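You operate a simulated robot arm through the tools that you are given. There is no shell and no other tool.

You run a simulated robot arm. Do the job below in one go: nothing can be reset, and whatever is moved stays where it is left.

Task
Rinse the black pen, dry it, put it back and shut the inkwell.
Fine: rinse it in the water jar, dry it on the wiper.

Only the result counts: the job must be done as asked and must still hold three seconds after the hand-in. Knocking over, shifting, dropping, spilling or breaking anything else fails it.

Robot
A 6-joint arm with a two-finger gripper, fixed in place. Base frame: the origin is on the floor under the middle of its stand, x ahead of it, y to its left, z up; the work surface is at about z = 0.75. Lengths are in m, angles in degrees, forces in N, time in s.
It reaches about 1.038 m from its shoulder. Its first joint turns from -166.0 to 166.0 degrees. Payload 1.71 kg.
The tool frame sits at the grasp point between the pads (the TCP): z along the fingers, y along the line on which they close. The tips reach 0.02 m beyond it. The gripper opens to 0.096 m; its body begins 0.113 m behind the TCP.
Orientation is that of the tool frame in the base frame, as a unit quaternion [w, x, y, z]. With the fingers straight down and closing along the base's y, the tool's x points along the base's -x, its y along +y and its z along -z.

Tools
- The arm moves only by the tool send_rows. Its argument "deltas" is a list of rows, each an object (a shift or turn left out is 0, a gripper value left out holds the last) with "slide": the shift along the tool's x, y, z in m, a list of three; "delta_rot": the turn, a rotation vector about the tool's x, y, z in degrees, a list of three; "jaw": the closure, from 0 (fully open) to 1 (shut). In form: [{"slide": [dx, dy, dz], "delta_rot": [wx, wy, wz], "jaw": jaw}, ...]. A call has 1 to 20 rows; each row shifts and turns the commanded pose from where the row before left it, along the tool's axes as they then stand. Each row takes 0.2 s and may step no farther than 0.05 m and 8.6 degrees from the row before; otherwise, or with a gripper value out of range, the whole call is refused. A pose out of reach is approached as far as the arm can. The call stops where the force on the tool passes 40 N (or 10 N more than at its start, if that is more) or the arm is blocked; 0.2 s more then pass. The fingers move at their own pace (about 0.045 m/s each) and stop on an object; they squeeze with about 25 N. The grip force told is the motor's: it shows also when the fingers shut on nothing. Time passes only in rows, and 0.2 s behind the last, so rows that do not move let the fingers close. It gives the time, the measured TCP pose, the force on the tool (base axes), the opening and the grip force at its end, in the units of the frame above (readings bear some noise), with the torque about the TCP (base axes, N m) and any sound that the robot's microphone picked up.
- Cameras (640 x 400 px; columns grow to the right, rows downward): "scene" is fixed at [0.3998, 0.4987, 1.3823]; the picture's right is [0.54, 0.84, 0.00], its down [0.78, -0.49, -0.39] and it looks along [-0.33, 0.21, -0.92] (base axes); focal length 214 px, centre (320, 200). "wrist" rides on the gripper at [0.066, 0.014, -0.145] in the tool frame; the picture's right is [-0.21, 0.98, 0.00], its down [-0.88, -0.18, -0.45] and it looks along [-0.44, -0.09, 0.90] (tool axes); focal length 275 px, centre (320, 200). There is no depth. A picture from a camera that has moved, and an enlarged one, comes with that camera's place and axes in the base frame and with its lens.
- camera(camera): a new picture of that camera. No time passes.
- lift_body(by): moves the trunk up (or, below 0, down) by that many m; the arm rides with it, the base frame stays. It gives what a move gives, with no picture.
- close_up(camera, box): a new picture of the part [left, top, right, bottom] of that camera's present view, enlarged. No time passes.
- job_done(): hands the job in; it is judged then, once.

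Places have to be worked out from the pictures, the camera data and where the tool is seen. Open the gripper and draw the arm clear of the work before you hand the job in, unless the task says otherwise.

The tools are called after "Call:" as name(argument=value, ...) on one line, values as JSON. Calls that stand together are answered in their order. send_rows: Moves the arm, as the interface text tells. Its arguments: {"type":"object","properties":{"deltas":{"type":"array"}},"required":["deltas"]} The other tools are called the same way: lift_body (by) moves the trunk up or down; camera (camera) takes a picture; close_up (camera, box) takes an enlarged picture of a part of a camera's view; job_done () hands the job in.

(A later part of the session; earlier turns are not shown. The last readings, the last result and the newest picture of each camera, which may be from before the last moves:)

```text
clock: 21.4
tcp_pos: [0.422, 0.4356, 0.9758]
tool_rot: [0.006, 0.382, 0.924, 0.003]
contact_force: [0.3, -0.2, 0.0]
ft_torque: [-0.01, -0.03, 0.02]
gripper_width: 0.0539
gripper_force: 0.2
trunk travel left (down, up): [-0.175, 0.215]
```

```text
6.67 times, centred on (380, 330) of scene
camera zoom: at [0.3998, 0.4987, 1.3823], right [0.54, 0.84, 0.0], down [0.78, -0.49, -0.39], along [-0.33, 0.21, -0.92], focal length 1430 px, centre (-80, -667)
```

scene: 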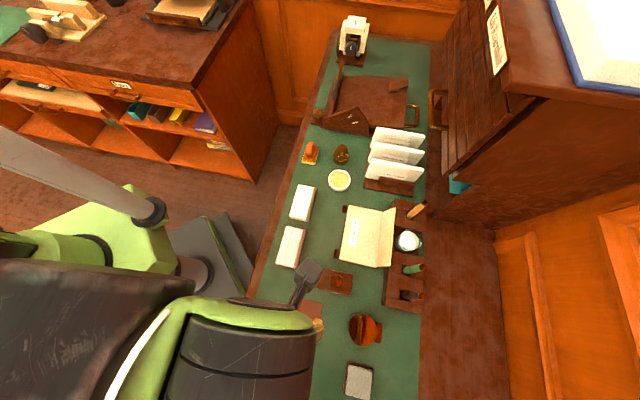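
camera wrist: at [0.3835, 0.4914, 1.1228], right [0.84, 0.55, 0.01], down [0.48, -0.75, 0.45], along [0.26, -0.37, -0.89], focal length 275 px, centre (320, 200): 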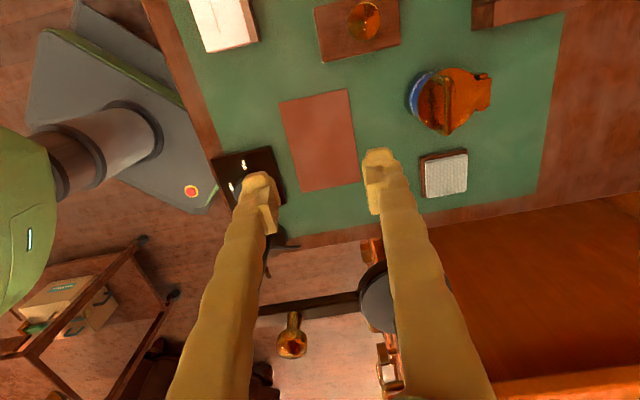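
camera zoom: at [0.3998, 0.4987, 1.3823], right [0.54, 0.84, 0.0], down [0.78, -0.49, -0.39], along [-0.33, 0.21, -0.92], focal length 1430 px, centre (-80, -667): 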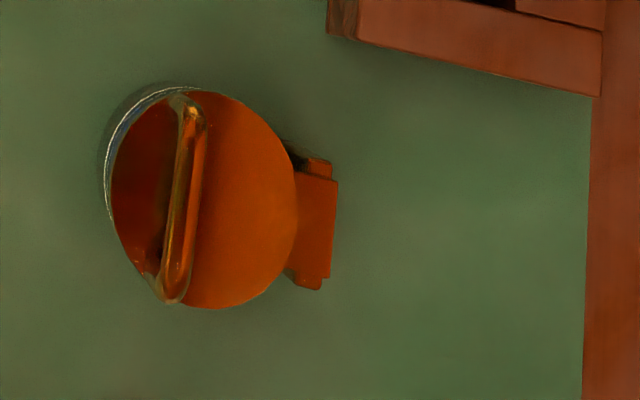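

The inkwell's rim is still at the same pixels, so it didn't shift. I can't tell from here whether the lid is fully down, so I move the camera to look along the hinge axis with some tilt.

Call:
send_rows(deltas=[{"slide": [0.04, 0.012, -0.01]}, {"slide": [0.045, 0.015, 0]}, {"slide": [0.04, 0.02, 0]}, {"slide": [0.03, 0.02, 0]}, {"slide": [0, 0.02, 0]}, {"slide": [0, 0, 0]}])

Call:
camera(camera="wrist")

```text
clock: 22.8
tcp_pos: [0.3764, 0.6086, 0.9886]
tool_rot: [0.006, 0.382, 0.924, 0.004]
contact_force: [0.2, 0.1, -0.3]
ft_torque: [-0.04, 0.01, 0.01]
gripper_width: 0.054
gripper_force: 0.1
trunk travel left (down, up): [-0.175, 0.215]
```

```text
taken
camera wrist: at [0.3381, 0.6633, 1.1334], right [0.84, 0.55, 0.01], down [0.48, -0.75, 0.45], along [0.26, -0.37, -0.89], focal length 275 px, centre (320, 200)
```

wrist: 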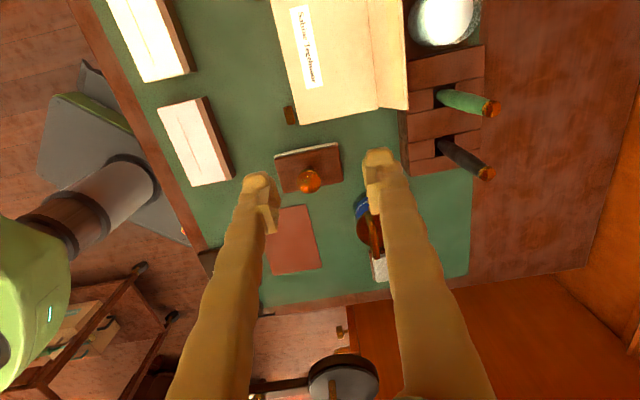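

I shift over so the inkwell falls between the fingers and tilt the gripper about 20° for a lower viewing angle.

Call:
send_rows(deltas=[{"slide": [0, 0.027, 0]}, {"slide": [0, 0.027, 0]}, {"delta_rot": [0, -7, 0]}, {"delta_rot": [0, -7, 0]}, {"delta_rot": [0, -7, 0]}, {"slide": [0, 0, 0]}])

Call:
camera(camera="wrist")

```text
clock: 24.2
tcp_pos: [0.415, 0.6465, 0.9876]
tool_rot: [0.175, 0.377, 0.907, -0.067]
contact_force: [-1.1, -0.4, 0.2]
ft_torque: [0.01, -0.02, 0.0]
gripper_width: 0.0538
gripper_force: 0.0
trunk travel left (down, up): [-0.175, 0.215]
```

```text
taken
camera wrist: at [0.3429, 0.7345, 1.0994], right [0.83, 0.56, 0.09], down [0.33, -0.6, 0.73], along [0.46, -0.58, -0.67], focal length 275 px, centre (320, 200)
```

wrist: 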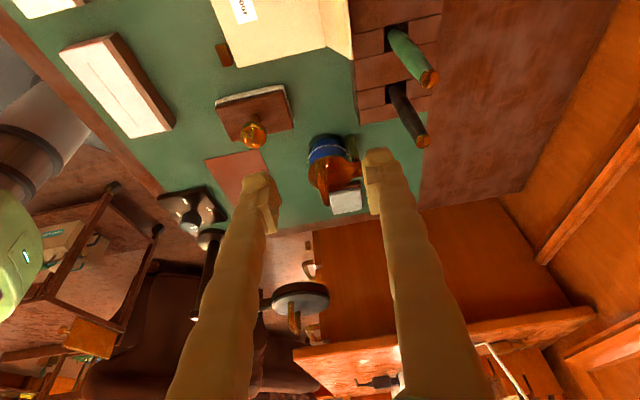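

Call:
close_up(camera="wrist", box=[290, 120, 380, 220])

Call:
close_up(camera="wrist", box=[350, 0, 450, 150])

```text
4.00 times, centred on (335, 170) of wrist
camera zoom: at [0.3429, 0.7345, 1.0994], right [0.83, 0.56, 0.09], down [0.33, -0.6, 0.73], along [0.46, -0.58, -0.67], focal length 1101 px, centre (260, 320)
```

zoom: 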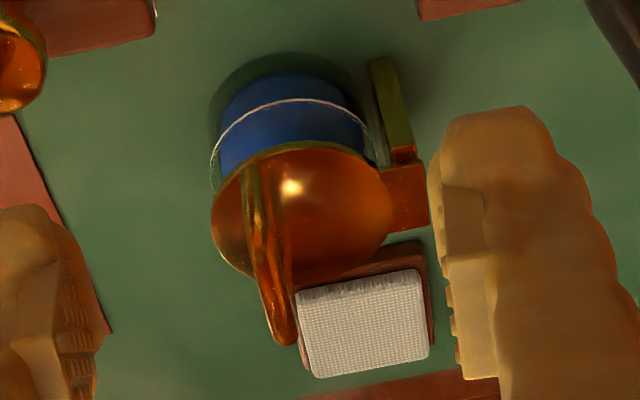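

```text
2.67 times, centred on (400, 75) of wrist
camera zoom: at [0.3429, 0.7345, 1.0994], right [0.83, 0.56, 0.09], down [0.33, -0.6, 0.73], along [0.46, -0.58, -0.67], focal length 734 px, centre (107, 533)
```

zoom: 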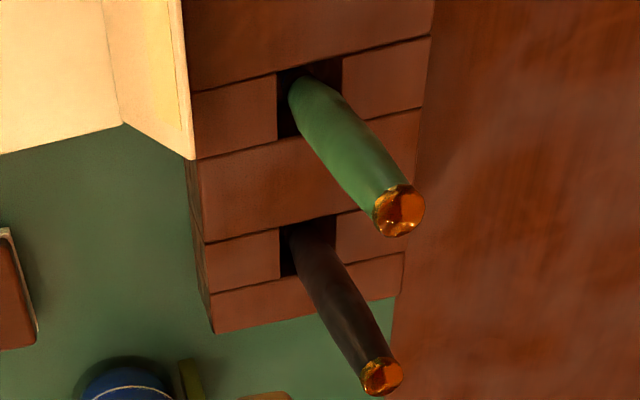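

In this profile view the lid looks parallel to the well's rim and not tilted. I enlarge further to confirm it really rests on the glass.

Call:
close_up(camera="wrist", box=[312, 125, 362, 175])

Call:
close_up(camera="wrist", box=[335, 130, 365, 160])

```text
8.00 times, centred on (337, 150) of wrist
camera zoom: at [0.3429, 0.7345, 1.0994], right [0.83, 0.56, 0.09], down [0.33, -0.6, 0.73], along [0.46, -0.58, -0.67], focal length 2202 px, centre (184, 600)
```

zoom: 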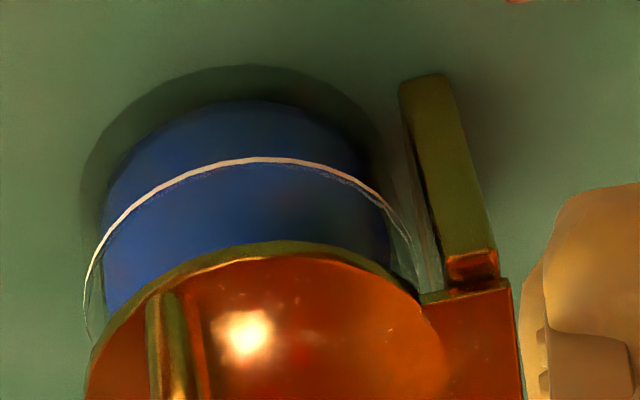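

```text
13.33 times, centred on (350, 145) of wrist
camera zoom: at [0.3429, 0.7345, 1.0994], right [0.83, 0.56, 0.09], down [0.33, -0.6, 0.73], along [0.46, -0.58, -0.67], focal length 3670 px, centre (-80, 933)
```

zoom: 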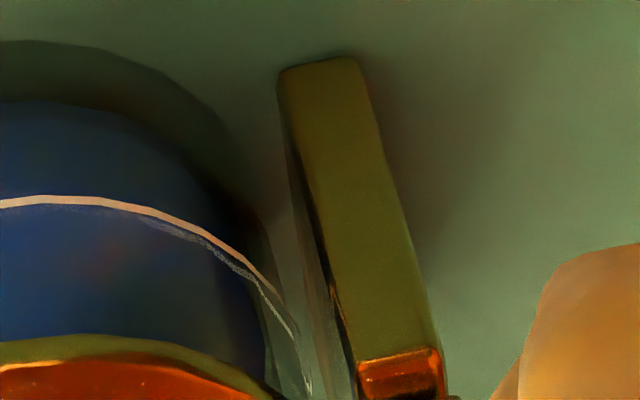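

The lid is flat and level with the top of its hinge post, within measurement error of horizontal, and it hit a hard stop, so the inkwell is shut. I now untilt and move above the black pen at about (0.524, 0.672).

Call:
send_rows(deltas=[{"delta_rot": [0, 7, 0]}, {"delta_rot": [0, 7, 0]}, {"delta_rot": [0, 7, 0]}, {"slide": [-0.02, 0.0316, 0]}, {"slide": [-0.02, 0.0316, 0]}, {"slide": [-0.02, 0.0316, 0]}, {"slide": [0, 0, 0.01]}, {"slide": [0, 0, 0]}])

Call:
camera(camera="wrist")

Call:
camera(camera="scene")

```text
clock: 26.0
tcp_pos: [0.5235, 0.6705, 0.9792]
tool_rot: [0.006, 0.383, 0.924, 0.003]
contact_force: [0.0, -0.2, 0.3]
ft_torque: [-0.04, 0.02, -0.01]
gripper_width: 0.0539
gripper_force: 0.1
trunk travel left (down, up): [-0.175, 0.215]
```

```text
taken
camera wrist: at [0.4849, 0.7255, 1.1248], right [0.84, 0.55, 0.01], down [0.48, -0.75, 0.45], along [0.26, -0.37, -0.89], focal length 275 px, centre (320, 200)
```

wrist: 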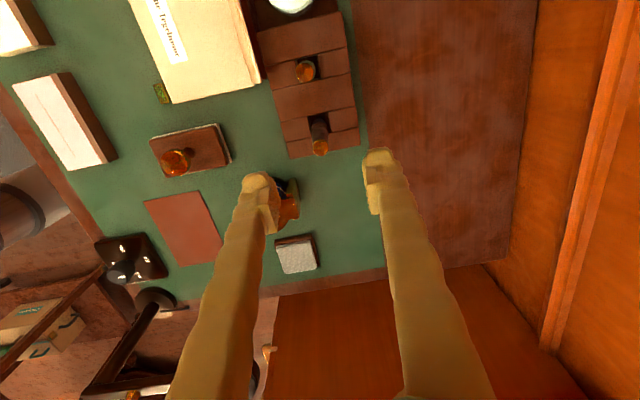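

```text
taken
```

scene: 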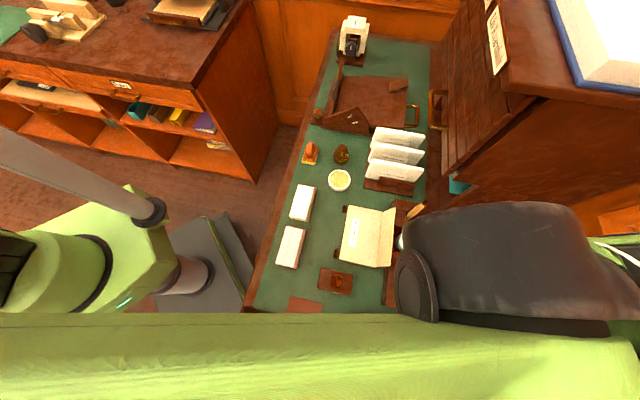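

The pen top lines up with the gripper axis within about 1–2 mm. I come down around it to put the TCP at about z 0.863, still open.

Call:
send_rows(deltas=[{"slide": [0.0005, 0, 0.025]}, {"slide": [0.0005, 0, 0.025]}, {"slide": [0, 0, 0.025]}, {"slide": [0, 0, 0.022]}, {"slide": [0, 0, 0.018]}, {"slide": [0, 0, 0]}])

Call:
camera(camera="wrist")

```text
clock: 27.4
tcp_pos: [0.5242, 0.6713, 0.8632]
tool_rot: [0.006, 0.382, 0.924, 0.003]
contact_force: [0.1, 0.9, 0.3]
ft_torque: [0.01, 0.0, -0.03]
gripper_width: 0.0538
gripper_force: 0.0
trunk travel left (down, up): [-0.175, 0.215]
```

```text
taken
camera wrist: at [0.4866, 0.7262, 1.0084], right [0.84, 0.55, 0.01], down [0.48, -0.75, 0.45], along [0.26, -0.37, -0.89], focal length 275 px, centre (320, 200)
```

wrist: 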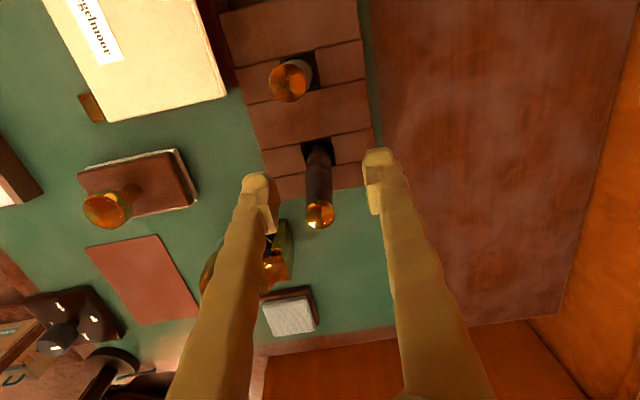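

The pen is centred between the pads, so I close the jaws on it.

Call:
send_rows(deltas=[{"jaw": 1.0}, {"slide": [0, 0, 0]}, {"slide": [0, 0, 0]}, {"slide": [0, 0, 0]}, {"slide": [0, 0, 0]}])

Call:
close_up(camera="wrist", box=[240, 90, 400, 250])

```text
clock: 28.6
tcp_pos: [0.5257, 0.6714, 0.8631]
tool_rot: [0.006, 0.382, 0.924, 0.002]
contact_force: [-0.4, -1.0, 0.4]
ft_torque: [0.02, 0.01, -0.05]
gripper_width: 0.0137
gripper_force: 24.3
trunk travel left (down, up): [-0.175, 0.215]
```

```text
2.50 times, centred on (320, 170) of wrist
camera zoom: at [0.4866, 0.7262, 1.0087], right [0.84, 0.55, 0.01], down [0.48, -0.75, 0.45], along [0.26, -0.37, -0.89], focal length 688 px, centre (320, 275)
```

zoom: 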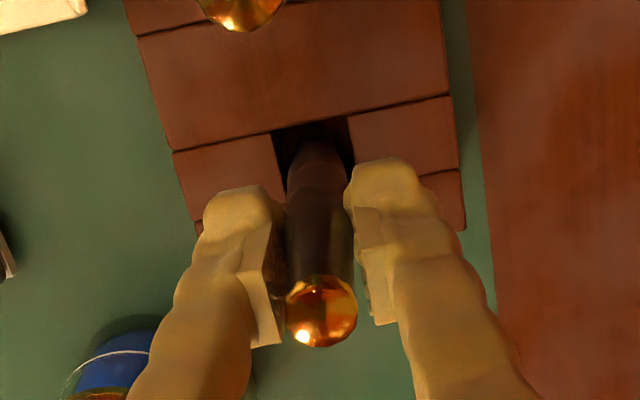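

The pen is held: 13.7 mm opening, 24 N grip. I lift it straight up out of the slot.

Call:
send_rows(deltas=[{"slide": [-0.0001, 0.0001, -0.01]}, {"slide": [-0.0002, 0.0002, -0.02]}, {"slide": [-0.0002, 0.0002, -0.02]}, {"slide": [-0.0002, 0.0002, -0.025]}, {"slide": [-0.0002, 0.0002, -0.03]}, {"slide": [-0.0003, 0.0003, -0.03]}, {"slide": [-0.0003, 0.0003, -0.03]}, {"slide": [0, 0, 0]}])

Call:
camera(camera="wrist")

Call:
camera(camera="scene")

```text
clock: 30.4
tcp_pos: [0.5244, 0.6699, 1.0288]
tool_rot: [0.005, 0.383, 0.924, 0.003]
contact_force: [0.0, -0.6, 0.3]
ft_torque: [0.02, -0.01, -0.02]
gripper_width: 0.0139
gripper_force: 24.7
trunk travel left (down, up): [-0.175, 0.215]
```

```text
taken
camera wrist: at [0.4855, 0.7253, 1.174], right [0.84, 0.55, 0.01], down [0.48, -0.75, 0.45], along [0.26, -0.37, -0.89], focal length 275 px, centre (320, 200)
```

wrist: 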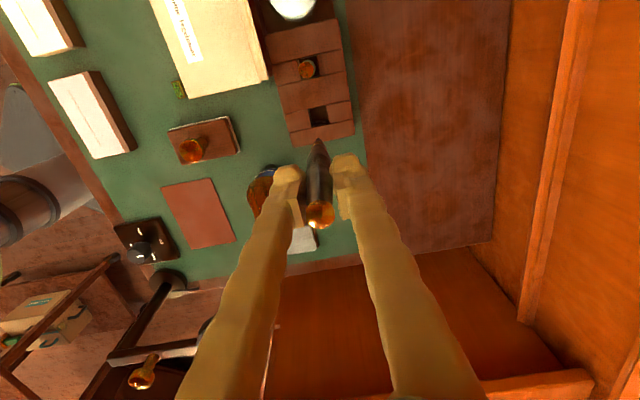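

```text
taken
```

scene: 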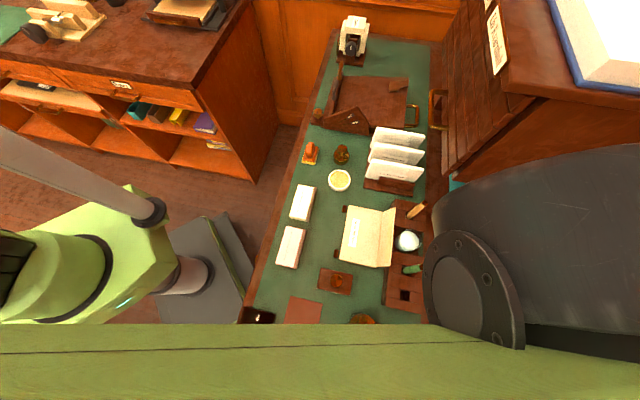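

The pen is out. I look closely at its nib, the empty slot and the jar.

Call:
close_up(camera="wrist", box=[270, 90, 370, 240])

Call:
close_up(camera="wrist", box=[260, 30, 370, 160])

Call:
close_up(camera="scene", box=[380, 195, 440, 310])

```text
2.67 times, centred on (320, 165) of wrist
camera zoom: at [0.4855, 0.7253, 1.174], right [0.84, 0.55, 0.01], down [0.48, -0.75, 0.45], along [0.26, -0.37, -0.89], focal length 734 px, centre (320, 293)
```

zoom: 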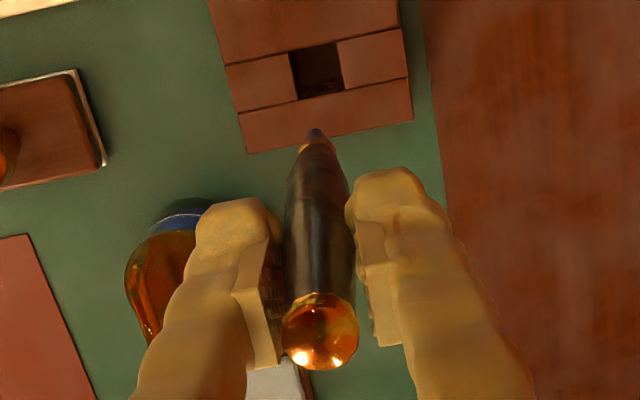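

```text
3.08 times, centred on (315, 95) of wrist
camera zoom: at [0.4855, 0.7253, 1.174], right [0.84, 0.55, 0.01], down [0.48, -0.75, 0.45], along [0.26, -0.37, -0.89], focal length 847 px, centre (335, 523)
```

zoom: 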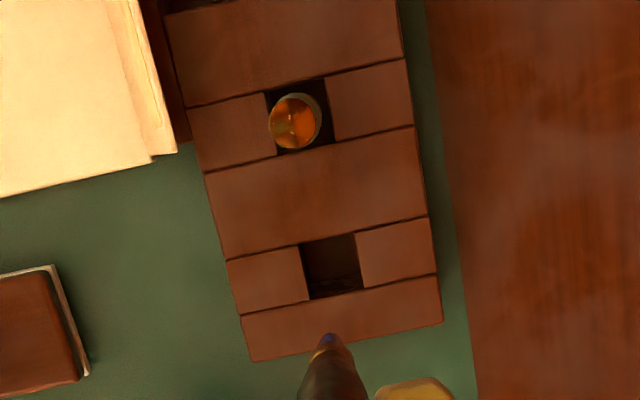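

```text
3.48 times, centred on (410, 252) of scene
camera zoom: at [0.3998, 0.4987, 1.3823], right [0.54, 0.84, 0.0], down [0.78, -0.49, -0.39], along [-0.33, 0.21, -0.92], focal length 746 px, centre (7, 17)
```

zoom: 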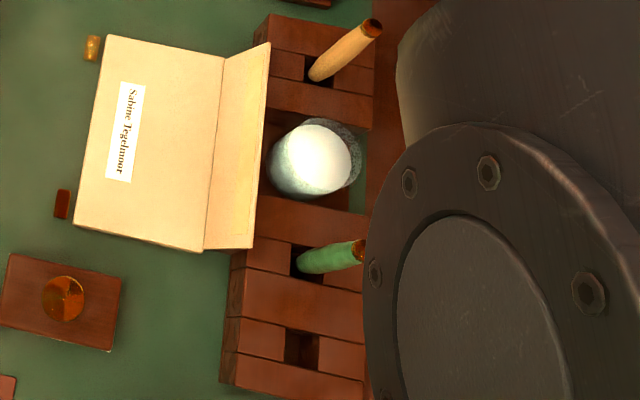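

The nib still has blue ink on it and sits about 0.11 m below the TCP. The empty slot is centred at (0.526, 0.672). I rise a little to clear the green pen and move over toward the jar.

Call:
send_rows(deltas=[{"slide": [0, 0, -0.03]}, {"slide": [0, 0, 0]}, {"slide": [0.03, -0.0015, 0]}, {"slide": [0.03, -0.0015, 0]}, {"slide": [0.03, -0.0015, 0]}, {"slide": [0.03, -0.001, 0]}, {"slide": [0, 0, 0]}])

Call:
camera(camera="wrist")

Call:
camera(camera="scene")

```text
clock: 32.0
tcp_pos: [0.4325, 0.7524, 1.056]
tool_rot: [0.006, 0.382, 0.924, 0.003]
contact_force: [-0.4, 0.1, -0.2]
ft_torque: [-0.02, 0.01, -0.02]
gripper_width: 0.0139
gripper_force: 24.9
trunk travel left (down, up): [-0.175, 0.215]
```

```text
taken
camera wrist: at [0.3942, 0.8071, 1.2024], right [0.84, 0.55, 0.01], down [0.48, -0.75, 0.45], along [0.26, -0.37, -0.89], focal length 275 px, centre (320, 200)
```

wrist: 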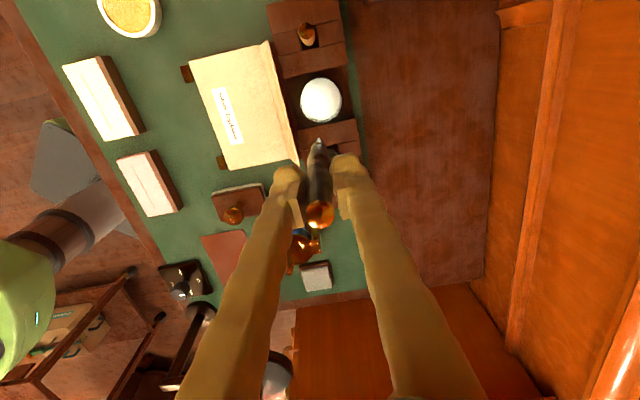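

```text
taken
```

scene: 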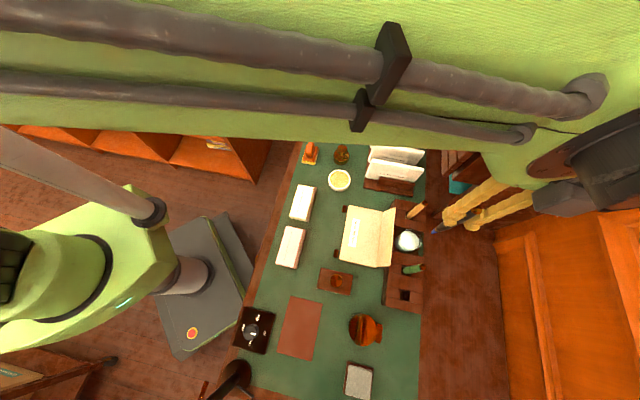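

Now the scene camera sees the pen and nib clearly. I enlarge both views to locate the nib and the jar.

Call:
close_up(camera="scene", box=[385, 170, 545, 270])

Call:
close_up(camera="wrist", box=[265, 20, 365, 170])

Call:
close_up(camera="scene", box=[385, 220, 435, 260])

```text
4.00 times, centred on (465, 220) of scene
camera zoom: at [0.3998, 0.4987, 1.3823], right [0.54, 0.84, 0.0], down [0.78, -0.49, -0.39], along [-0.33, 0.21, -0.92], focal length 858 px, centre (-260, 120)
```

zoom: 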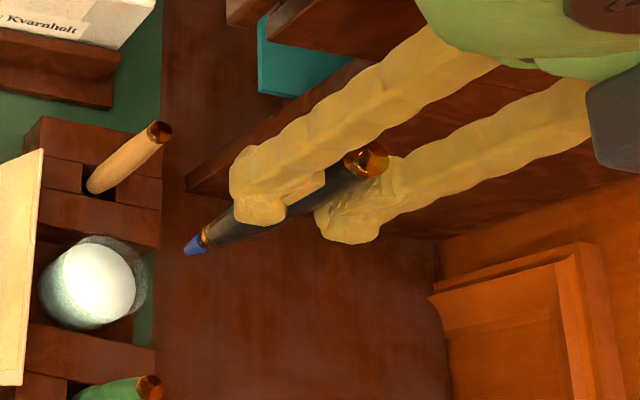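

```text
2.67 times, centred on (315, 95) of wrist
camera zoom: at [0.3942, 0.8071, 1.2024], right [0.84, 0.55, 0.01], down [0.48, -0.75, 0.45], along [0.26, -0.37, -0.89], focal length 734 px, centre (333, 480)
```

zoom: 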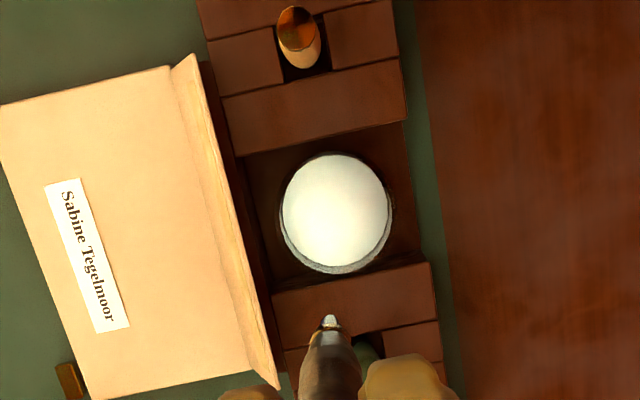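

```text
10.00 times, centred on (410, 240) of scene
camera zoom: at [0.3998, 0.4987, 1.3823], right [0.54, 0.84, 0.0], down [0.78, -0.49, -0.39], along [-0.33, 0.21, -0.92], focal length 2145 px, centre (-580, -200)
```

zoom: 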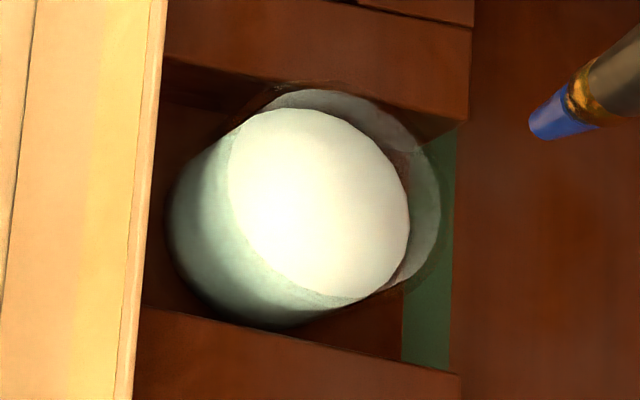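

By triangulation the nib sits 0.108 m below the TCP, the jar centre is at about (0.426, 0.7725), the water surface at about 0.803 and the rim at about 0.82. I centre over the jar and check before going down.

Call:
send_rows(deltas=[{"slide": [0.0196, 0.0087, 0]}, {"slide": [0, 0, 0.03]}, {"slide": [0, 0, 0.03]}, {"slide": [0, 0, 0]}])

Call:
close_up(camera="scene", box=[375, 180, 495, 260])

Call:
close_up(camera="wrist", box=[245, 60, 385, 200])

```text
clock: 33.0
tcp_pos: [0.428, 0.7737, 0.9965]
tool_rot: [0.007, 0.382, 0.924, 0.004]
contact_force: [0.8, -0.3, -0.8]
ft_torque: [-0.04, -0.01, -0.04]
gripper_width: 0.0139
gripper_force: 25.1
trunk travel left (down, up): [-0.175, 0.215]
```

```text
5.00 times, centred on (435, 220) of scene
camera zoom: at [0.3998, 0.4987, 1.3823], right [0.54, 0.84, 0.0], down [0.78, -0.49, -0.39], along [-0.33, 0.21, -0.92], focal length 1072 px, centre (-255, 100)
```

zoom: 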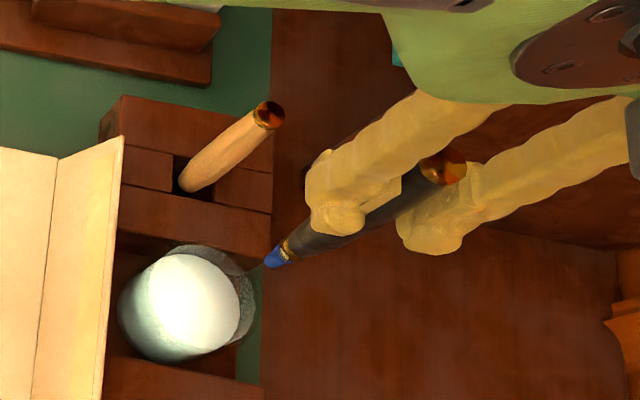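

```text
2.86 times, centred on (315, 130) of wrist
camera zoom: at [0.3892, 0.8279, 1.1429], right [0.84, 0.55, 0.01], down [0.48, -0.75, 0.45], along [0.26, -0.37, -0.89], focal length 786 px, centre (334, 400)
```

zoom: 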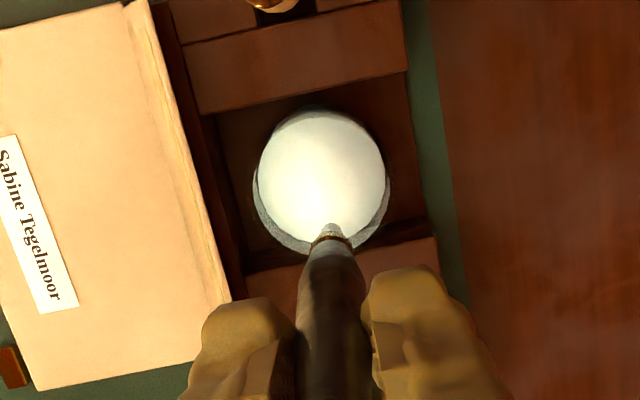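

The nib is a few mm toward +n of the jar's centre. I correct for that, lower to just above the rim and check again.

Call:
send_rows(deltas=[{"slide": [0.002, -0.004, 0.01]}, {"slide": [0, 0, 0.02]}, {"slide": [0, 0, 0.02]}, {"slide": [0, 0, 0]}])

Call:
close_up(camera="scene", box=[375, 200, 465, 260])

Call:
close_up(camera="wrist", box=[245, 60, 385, 200])

```text
clock: 34.0
tcp_pos: [0.4248, 0.7718, 0.9474]
tool_rot: [0.006, 0.383, 0.924, 0.003]
contact_force: [-0.1, -0.6, 0.5]
ft_torque: [0.04, -0.01, -0.01]
gripper_width: 0.0137
gripper_force: 25.3
trunk travel left (down, up): [-0.175, 0.215]
```

```text
6.67 times, centred on (420, 230) of scene
camera zoom: at [0.3998, 0.4987, 1.3823], right [0.54, 0.84, 0.0], down [0.78, -0.49, -0.39], along [-0.33, 0.21, -0.92], focal length 1430 px, centre (-347, 0)
```

zoom: 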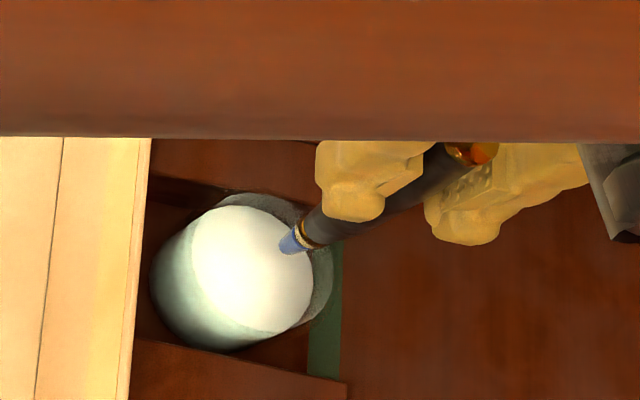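

```text
2.86 times, centred on (315, 130) of wrist
camera zoom: at [0.3871, 0.8256, 1.0925], right [0.84, 0.55, 0.01], down [0.48, -0.75, 0.45], along [0.26, -0.37, -0.89], focal length 786 px, centre (334, 400)
```

zoom: 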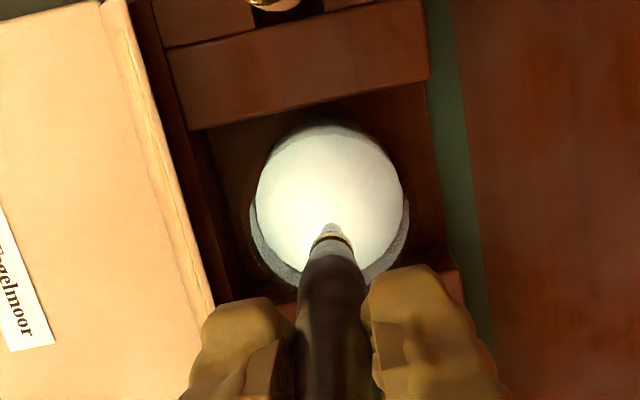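

A brown band has appeared across the scene view. I check the whole picture before continuing.

Call:
camera(camera="scene")

Call:
camera(camera="wrist")

```text
taken
```

scene: 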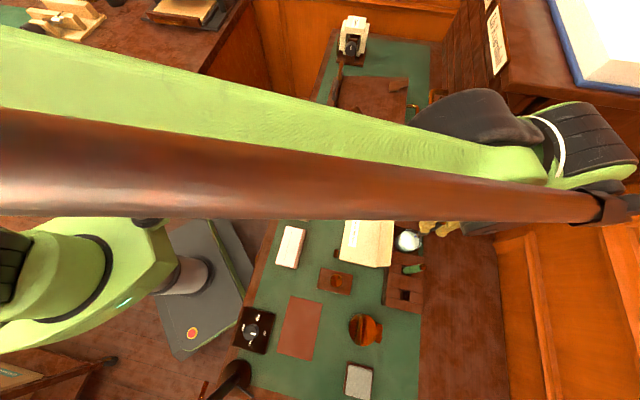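

```text
taken
camera wrist: at [0.3871, 0.8256, 1.0925], right [0.84, 0.55, 0.01], down [0.48, -0.75, 0.45], along [0.26, -0.37, -0.89], focal length 275 px, centre (320, 200)
```

wrist: 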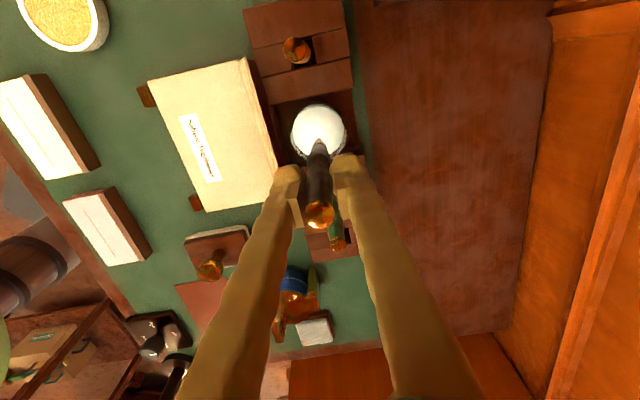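

That band is just the arm's own hose passing below the camera. The nib now projects within about 3 mm of the jar's centre, so I lower it about 60 mm into the water, slowly.

Call:
send_rows(deltas=[{"slide": [0.002, -0.001, 0.012]}, {"slide": [0, 0, 0.012]}, {"slide": [0, 0, 0.012]}, {"slide": [0, 0, 0.012]}, {"slide": [0, 0, 0.012]}, {"slide": [0, 0, 0]}, {"slide": [0, 0, 0]}])

Call:
close_up(camera="wrist", box=[245, 60, 385, 200])

Call:
close_up(camera="scene", box=[375, 200, 465, 260])

```text
clock: 35.6
tcp_pos: [0.4235, 0.7716, 0.8865]
tool_rot: [0.006, 0.382, 0.924, 0.003]
contact_force: [0.0, 0.4, 0.5]
ft_torque: [0.01, -0.01, 0.01]
gripper_width: 0.014
gripper_force: 25.2
trunk travel left (down, up): [-0.175, 0.215]
```

```text
2.86 times, centred on (315, 130) of wrist
camera zoom: at [0.3851, 0.8259, 1.0324], right [0.84, 0.55, 0.01], down [0.48, -0.75, 0.45], along [0.26, -0.37, -0.89], focal length 786 px, centre (334, 400)
```

zoom: 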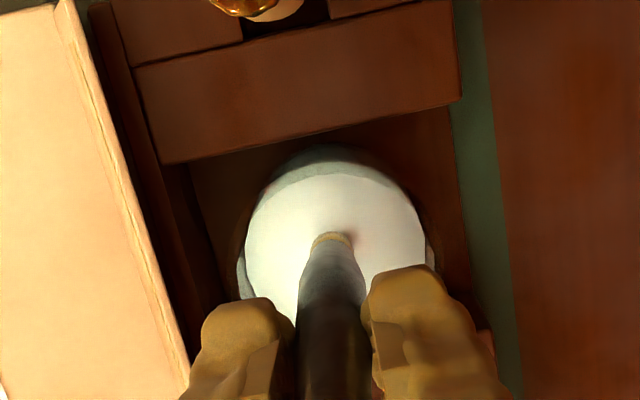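

```text
6.67 times, centred on (420, 230) of scene
camera zoom: at [0.3998, 0.4987, 1.3823], right [0.54, 0.84, 0.0], down [0.78, -0.49, -0.39], along [-0.33, 0.21, -0.92], focal length 1430 px, centre (-347, 0)
```

zoom: 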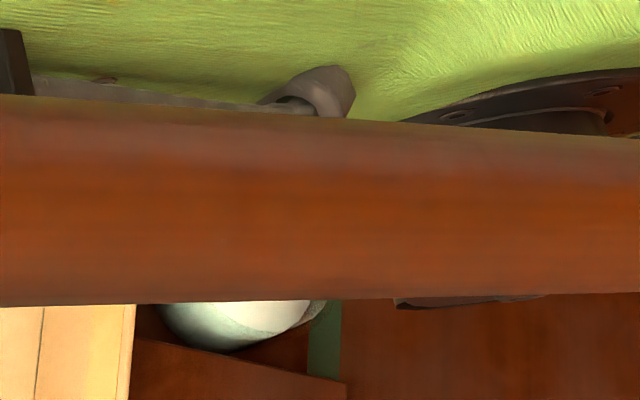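

The nib is under the surface with no contact force and the ferrule is at the waterline. I go 5 mm deeper and swirl gently within ±6 mm, with small dips.

Call:
send_rows(deltas=[{"slide": [0, 0, 0.005]}, {"slide": [-0.006, 0, 0]}, {"slide": [0.006, 0.006, 0]}, {"slide": [0.006, -0.006, 0]}, {"slide": [-0.006, -0.006, 0]}, {"slide": [-0.006, 0.006, 0]}, {"slide": [0.006, 0.006, 0]}, {"slide": [0.006, -0.006, 0]}, {"slide": [-0.006, -0.006, 0]}, {"slide": [0, 0.006, 0]}, {"slide": [0, 0, -0.008]}, {"slide": [0, 0, 0.008]}, {"slide": [0, 0, -0.008]}, {"slide": [0, 0, 0.008]}, {"slide": [0, 0, 0]}, {"slide": [0, 0, 0]}, {"slide": [0, 0, 0]}])

Call:
close_up(camera="wrist", box=[245, 60, 385, 200])

```text
clock: 39.2
tcp_pos: [0.4233, 0.7718, 0.8828]
tool_rot: [0.006, 0.383, 0.924, 0.003]
contact_force: [-0.1, -0.1, -0.7]
ft_torque: [0.01, 0.0, 0.02]
gripper_width: 0.0142
gripper_force: 25.1
trunk travel left (down, up): [-0.175, 0.215]
```

```text
2.86 times, centred on (315, 130) of wrist
camera zoom: at [0.3851, 0.8264, 1.0283], right [0.84, 0.55, 0.01], down [0.48, -0.75, 0.45], along [0.26, -0.37, -0.89], focal length 786 px, centre (334, 400)
```

zoom: 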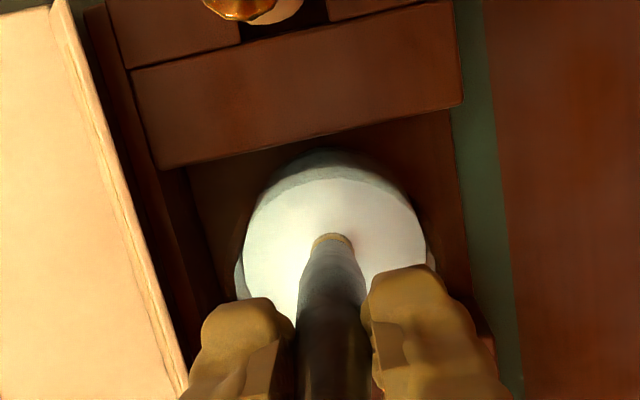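

The rinse swirl went without contact. I lift the pen straight up and look at the nib.

Call:
send_rows(deltas=[{"slide": [0, 0, -0.015]}, {"slide": [0, 0, -0.02]}, {"slide": [0, 0, -0.025]}, {"slide": [0, 0, -0.03]}, {"slide": [0, 0, -0.03]}, {"slide": [0, 0, -0.03]}, {"slide": [0, 0, -0.025]}, {"slide": [0, 0, 0]}])

Call:
close_up(camera="scene", box=[385, 170, 545, 270])

Call:
close_up(camera="wrist", box=[265, 60, 375, 220])

```text
clock: 41.0
tcp_pos: [0.4226, 0.7708, 1.0554]
tool_rot: [0.006, 0.382, 0.924, 0.003]
contact_force: [0.1, -0.1, 0.0]
ft_torque: [0.02, 0.0, 0.02]
gripper_width: 0.0138
gripper_force: 24.2
trunk travel left (down, up): [-0.175, 0.215]
```

```text
4.00 times, centred on (465, 220) of scene
camera zoom: at [0.3998, 0.4987, 1.3823], right [0.54, 0.84, 0.0], down [0.78, -0.49, -0.39], along [-0.33, 0.21, -0.92], focal length 858 px, centre (-260, 120)
```

zoom: 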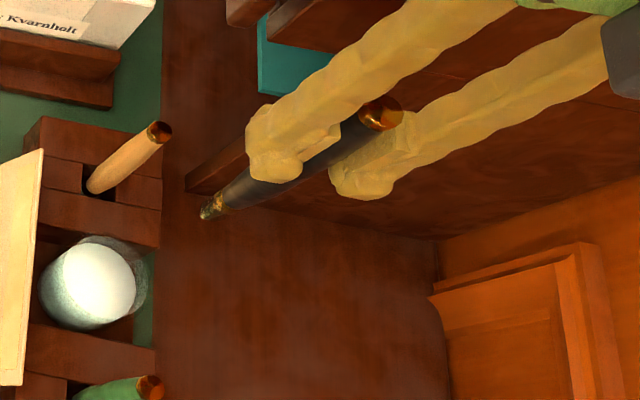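

```text
2.50 times, centred on (320, 140) of wrist
camera zoom: at [0.3845, 0.826, 1.2026], right [0.84, 0.55, 0.01], down [0.48, -0.75, 0.45], along [0.26, -0.37, -0.89], focal length 688 px, centre (320, 350)
```

zoom: 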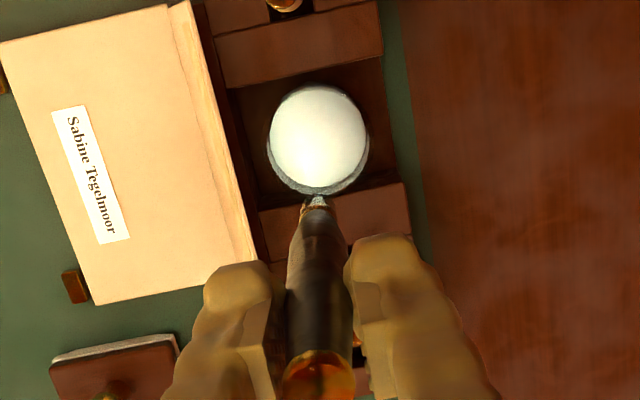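

The blue ink is gone from the nib. I take a closer look at it for comparison after drying.

Call:
close_up(camera="scene", box=[425, 205, 465, 235])

Call:
close_up(camera="wrist", box=[300, 120, 340, 160])

```text
13.33 times, centred on (445, 220) of scene
camera zoom: at [0.3998, 0.4987, 1.3823], right [0.54, 0.84, 0.0], down [0.78, -0.49, -0.39], along [-0.33, 0.21, -0.92], focal length 2860 px, centre (-1347, -67)
```

zoom: 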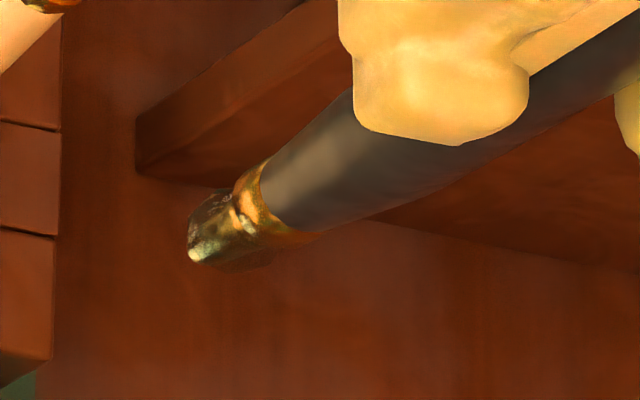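

```text
10.00 times, centred on (320, 140) of wrist
camera zoom: at [0.3845, 0.826, 1.2026], right [0.84, 0.55, 0.01], down [0.48, -0.75, 0.45], along [0.26, -0.37, -0.89], focal length 2753 px, centre (320, 800)
```

zoom: 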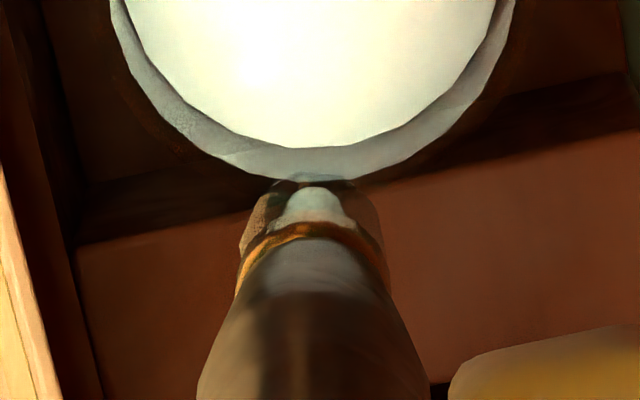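

The nib is now clear of ink and shows only a wet film. I carry the pen at this height to above the wiper pad, at about (0.609, 0.4725) with its top near z 0.773.

Call:
send_rows(deltas=[{"slide": [-0.0428, -0.00995, 0]}, {"slide": [-0.0428, -0.00995, 0]}, {"slide": [-0.0428, -0.00995, 0]}, {"slide": [-0.0428, -0.00995, 0]}, {"slide": [-0.0428, -0.00995, 0]}, {"slide": [-0.0428, -0.00995, 0]}, {"slide": [-0.0428, -0.00995, 0]}, {"slide": [-0.0428, -0.00995, 0]}, {"slide": [0, 0, 0]}, {"slide": [0, 0, 0]}])

Call:
camera(camera="wrist")

Call:
camera(camera="scene")

```text
clock: 43.2
tcp_pos: [0.6065, 0.476, 1.0594]
tool_rot: [0.006, 0.382, 0.924, 0.004]
contact_force: [-0.3, -0.4, 0.2]
ft_torque: [0.0, 0.02, 0.02]
gripper_width: 0.0139
gripper_force: 25.1
trunk travel left (down, up): [-0.175, 0.215]
```

```text
taken
camera wrist: at [0.5679, 0.5304, 1.2051], right [0.84, 0.55, 0.01], down [0.48, -0.75, 0.45], along [0.26, -0.37, -0.89], focal length 275 px, centre (320, 200)
```

wrist: 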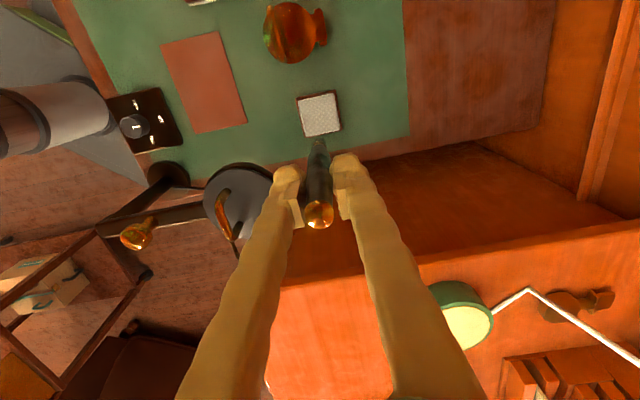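

```text
taken
```

scene: 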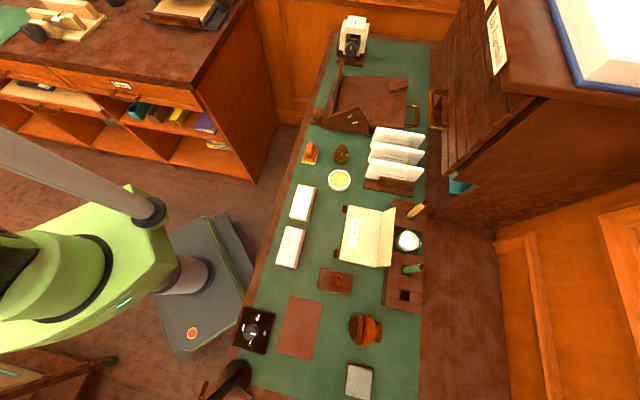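

The lamp head is close to the wiper on the -n side. I look closer to judge the clearance for the gripper.

Call:
close_up(camera="wrist", box=[130, 80, 350, 260])

Call:
close_up(camera="wrist", box=[280, 80, 360, 160])

Call:
close_up(camera="scene", box=[200, 330, 420, 400])

```text
2.22 times, centred on (240, 170) of wrist
camera zoom: at [0.5679, 0.5304, 1.2051], right [0.84, 0.55, 0.01], down [0.48, -0.75, 0.45], along [0.26, -0.37, -0.89], focal length 612 px, centre (498, 267)
```

zoom: 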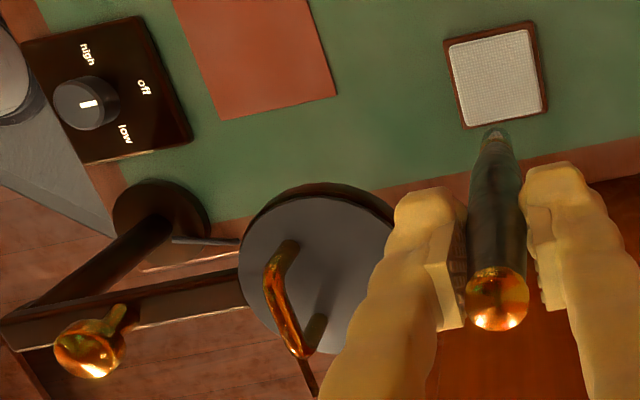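

```text
5.00 times, centred on (320, 120) of wrist
camera zoom: at [0.5679, 0.5304, 1.2051], right [0.84, 0.55, 0.01], down [0.48, -0.75, 0.45], along [0.26, -0.37, -0.89], focal length 1376 px, centre (320, 600)
```

zoom: 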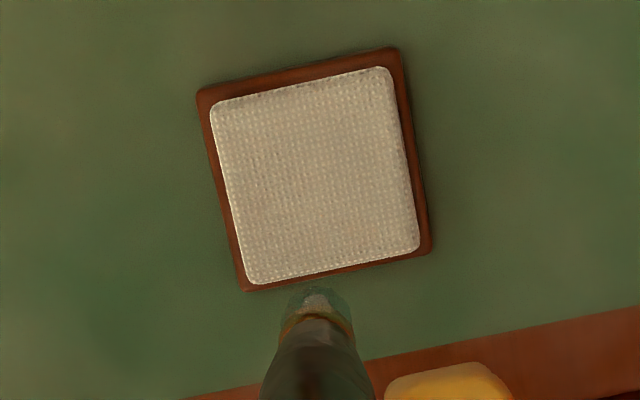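

```text
2.91 times, centred on (310, 365) of scene
camera zoom: at [0.3998, 0.4987, 1.3823], right [0.54, 0.84, 0.0], down [0.78, -0.49, -0.39], along [-0.33, 0.21, -0.92], focal length 624 px, centre (349, -280)
```

zoom: 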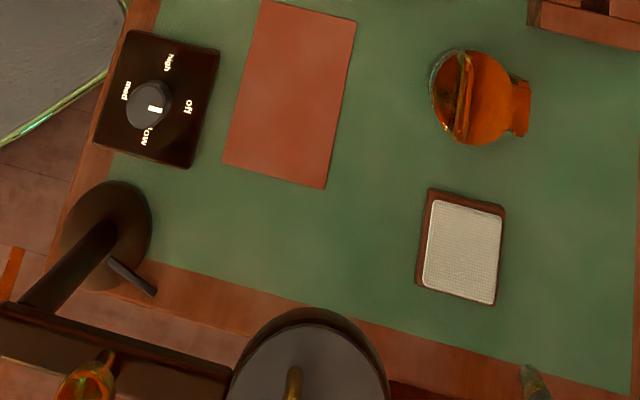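

The lamp head's near edge is about 7 cm from the pen axis, with its top well below the gripper body, so there is room. I centre over the pad and lower until the nib is about 2–3 cm above it.

Call:
send_rows(deltas=[{"slide": [-0.007, 0, 0.02]}, {"slide": [0, 0, 0.03]}, {"slide": [0, 0, 0.03]}, {"slide": [0, 0, 0.03]}, {"slide": [0, 0, 0.025]}, {"slide": [0, 0, 0.015]}, {"slide": [0, 0, 0]}])

Call:
close_up(camera="wrist", box=[230, 80, 390, 220])

Call:
close_up(camera="scene", box=[280, 320, 420, 400])

```text
clock: 44.8
tcp_pos: [0.6155, 0.468, 0.9089]
tool_rot: [0.006, 0.383, 0.924, 0.004]
contact_force: [-0.2, 0.3, -0.4]
ft_torque: [0.0, 0.01, 0.01]
gripper_width: 0.0137
gripper_force: 24.5
trunk travel left (down, up): [-0.175, 0.215]
```

```text
2.86 times, centred on (310, 150) of wrist
camera zoom: at [0.5764, 0.5216, 1.0548], right [0.84, 0.55, 0.01], down [0.48, -0.75, 0.45], along [0.26, -0.37, -0.89], focal length 786 px, centre (349, 343)
```

zoom: 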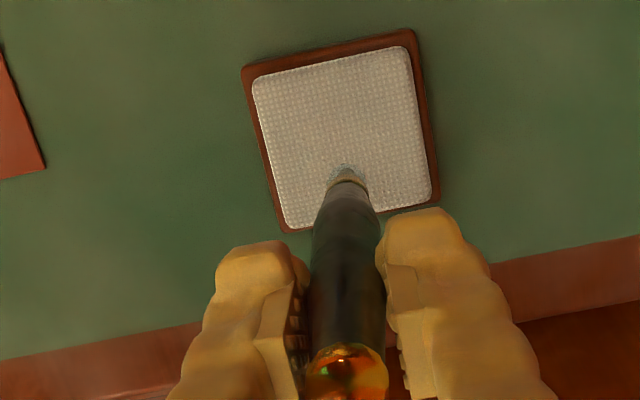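

```text
4.57 times, centred on (350, 360) of scene
camera zoom: at [0.3998, 0.4987, 1.3823], right [0.54, 0.84, 0.0], down [0.78, -0.49, -0.39], along [-0.33, 0.21, -0.92], focal length 980 px, centre (183, -531)
```

zoom: 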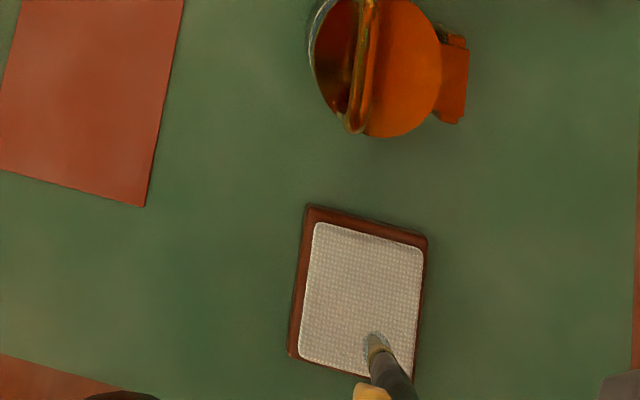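

The nib is at about z 0.80, a few mm off the pad's centre. I nudge to centre and lower to roughly 7 mm above the pad, then feel for contact.

Call:
send_rows(deltas=[{"slide": [0.004, -0.003, 0.006]}, {"slide": [0, 0, 0.006]}, {"slide": [0, 0, 0.006]}, {"slide": [0, 0, 0]}, {"slide": [0, 0, 0]}])

Call:
close_up(camera="wrist", box=[230, 80, 390, 220])

Call:
close_up(camera="scene", box=[330, 355, 400, 400])

```text
clock: 46.0
tcp_pos: [0.6099, 0.4681, 0.8929]
tool_rot: [0.006, 0.382, 0.924, 0.003]
contact_force: [-0.1, 0.9, -0.1]
ft_torque: [-0.01, -0.02, 0.03]
gripper_width: 0.0137
gripper_force: 24.9
trunk travel left (down, up): [-0.175, 0.215]
```

```text
2.86 times, centred on (310, 150) of wrist
camera zoom: at [0.5712, 0.5229, 1.038], right [0.84, 0.55, 0.01], down [0.48, -0.75, 0.45], along [0.26, -0.37, -0.89], focal length 786 px, centre (349, 343)
```

zoom: 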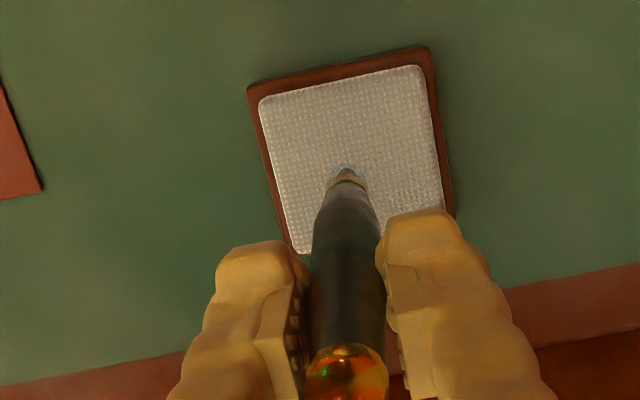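

```text
8.89 times, centred on (365, 378) of scene
camera zoom: at [0.3998, 0.4987, 1.3823], right [0.54, 0.84, 0.0], down [0.78, -0.49, -0.39], along [-0.33, 0.21, -0.92], focal length 1906 px, centre (-80, -1378)
```

zoom: 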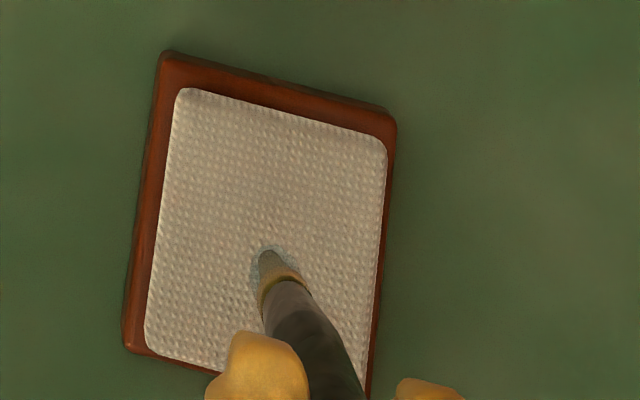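

The nib is over the middle of the pad. I lower in 2 mm steps and watch for contact force.

Call:
send_rows(deltas=[{"slide": [0, 0, 0.002]}, {"slide": [0, 0, 0.002]}, {"slide": [0, 0, 0.001]}, {"slide": [0, 0, 0]}])

Call:
close_up(camera="scene", box=[330, 355, 400, 400])

```text
clock: 47.0
tcp_pos: [0.6092, 0.4682, 0.8859]
tool_rot: [0.006, 0.383, 0.924, 0.002]
contact_force: [0.4, -0.3, -0.7]
ft_torque: [0.02, -0.01, 0.0]
gripper_width: 0.0138
gripper_force: 24.8
trunk travel left (down, up): [-0.175, 0.215]
```

```text
8.89 times, centred on (365, 378) of scene
camera zoom: at [0.3998, 0.4987, 1.3823], right [0.54, 0.84, 0.0], down [0.78, -0.49, -0.39], along [-0.33, 0.21, -0.92], focal length 1906 px, centre (-80, -1378)
```

zoom: 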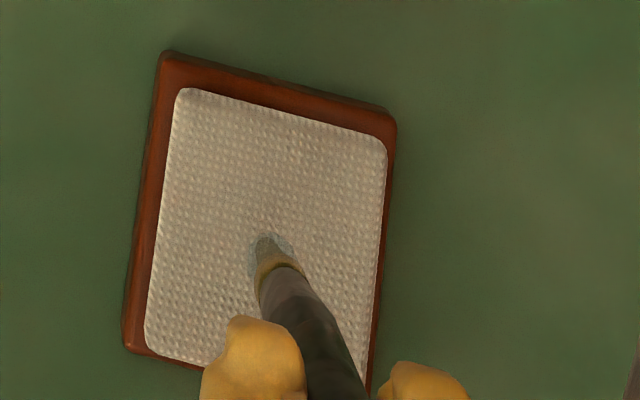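

No contact yet. I lower further in 1–1.5 mm steps.

Call:
send_rows(deltas=[{"slide": [0, 0, 0.0015]}, {"slide": [0, 0, 0.0015]}, {"slide": [0, 0, 0]}])

Call:
close_up(camera="scene", box=[330, 355, 400, 400])

```text
clock: 47.8
tcp_pos: [0.61, 0.4681, 0.8825]
tool_rot: [0.006, 0.383, 0.924, 0.003]
contact_force: [-0.5, 0.3, 0.0]
ft_torque: [0.03, 0.01, 0.01]
gripper_width: 0.0134
gripper_force: 25.0
trunk travel left (down, up): [-0.175, 0.215]
```

```text
8.89 times, centred on (365, 378) of scene
camera zoom: at [0.3998, 0.4987, 1.3823], right [0.54, 0.84, 0.0], down [0.78, -0.49, -0.39], along [-0.33, 0.21, -0.92], focal length 1906 px, centre (-80, -1378)
```

zoom: 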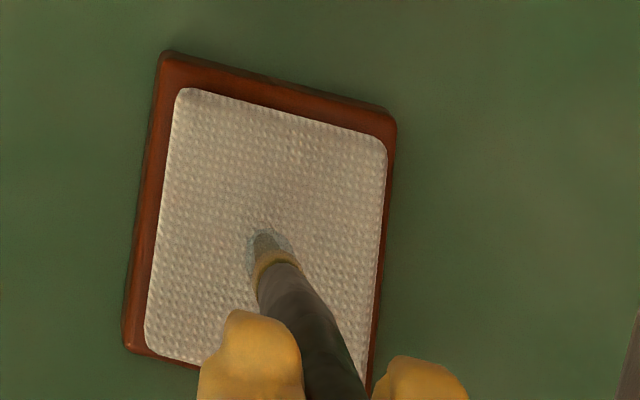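

Still free. I continue down in small steps.

Call:
send_rows(deltas=[{"slide": [0, 0, 0.0015]}, {"slide": [0, 0, 0.001]}, {"slide": [0, 0, 0]}])

```text
clock: 48.6
tcp_pos: [0.6091, 0.4697, 0.8811]
tool_rot: [0.006, 0.382, 0.924, 0.004]
contact_force: [0.8, -0.4, -0.3]
ft_torque: [-0.02, -0.01, -0.01]
gripper_width: 0.0137
gripper_force: 24.9
trunk travel left (down, up): [-0.175, 0.215]
```

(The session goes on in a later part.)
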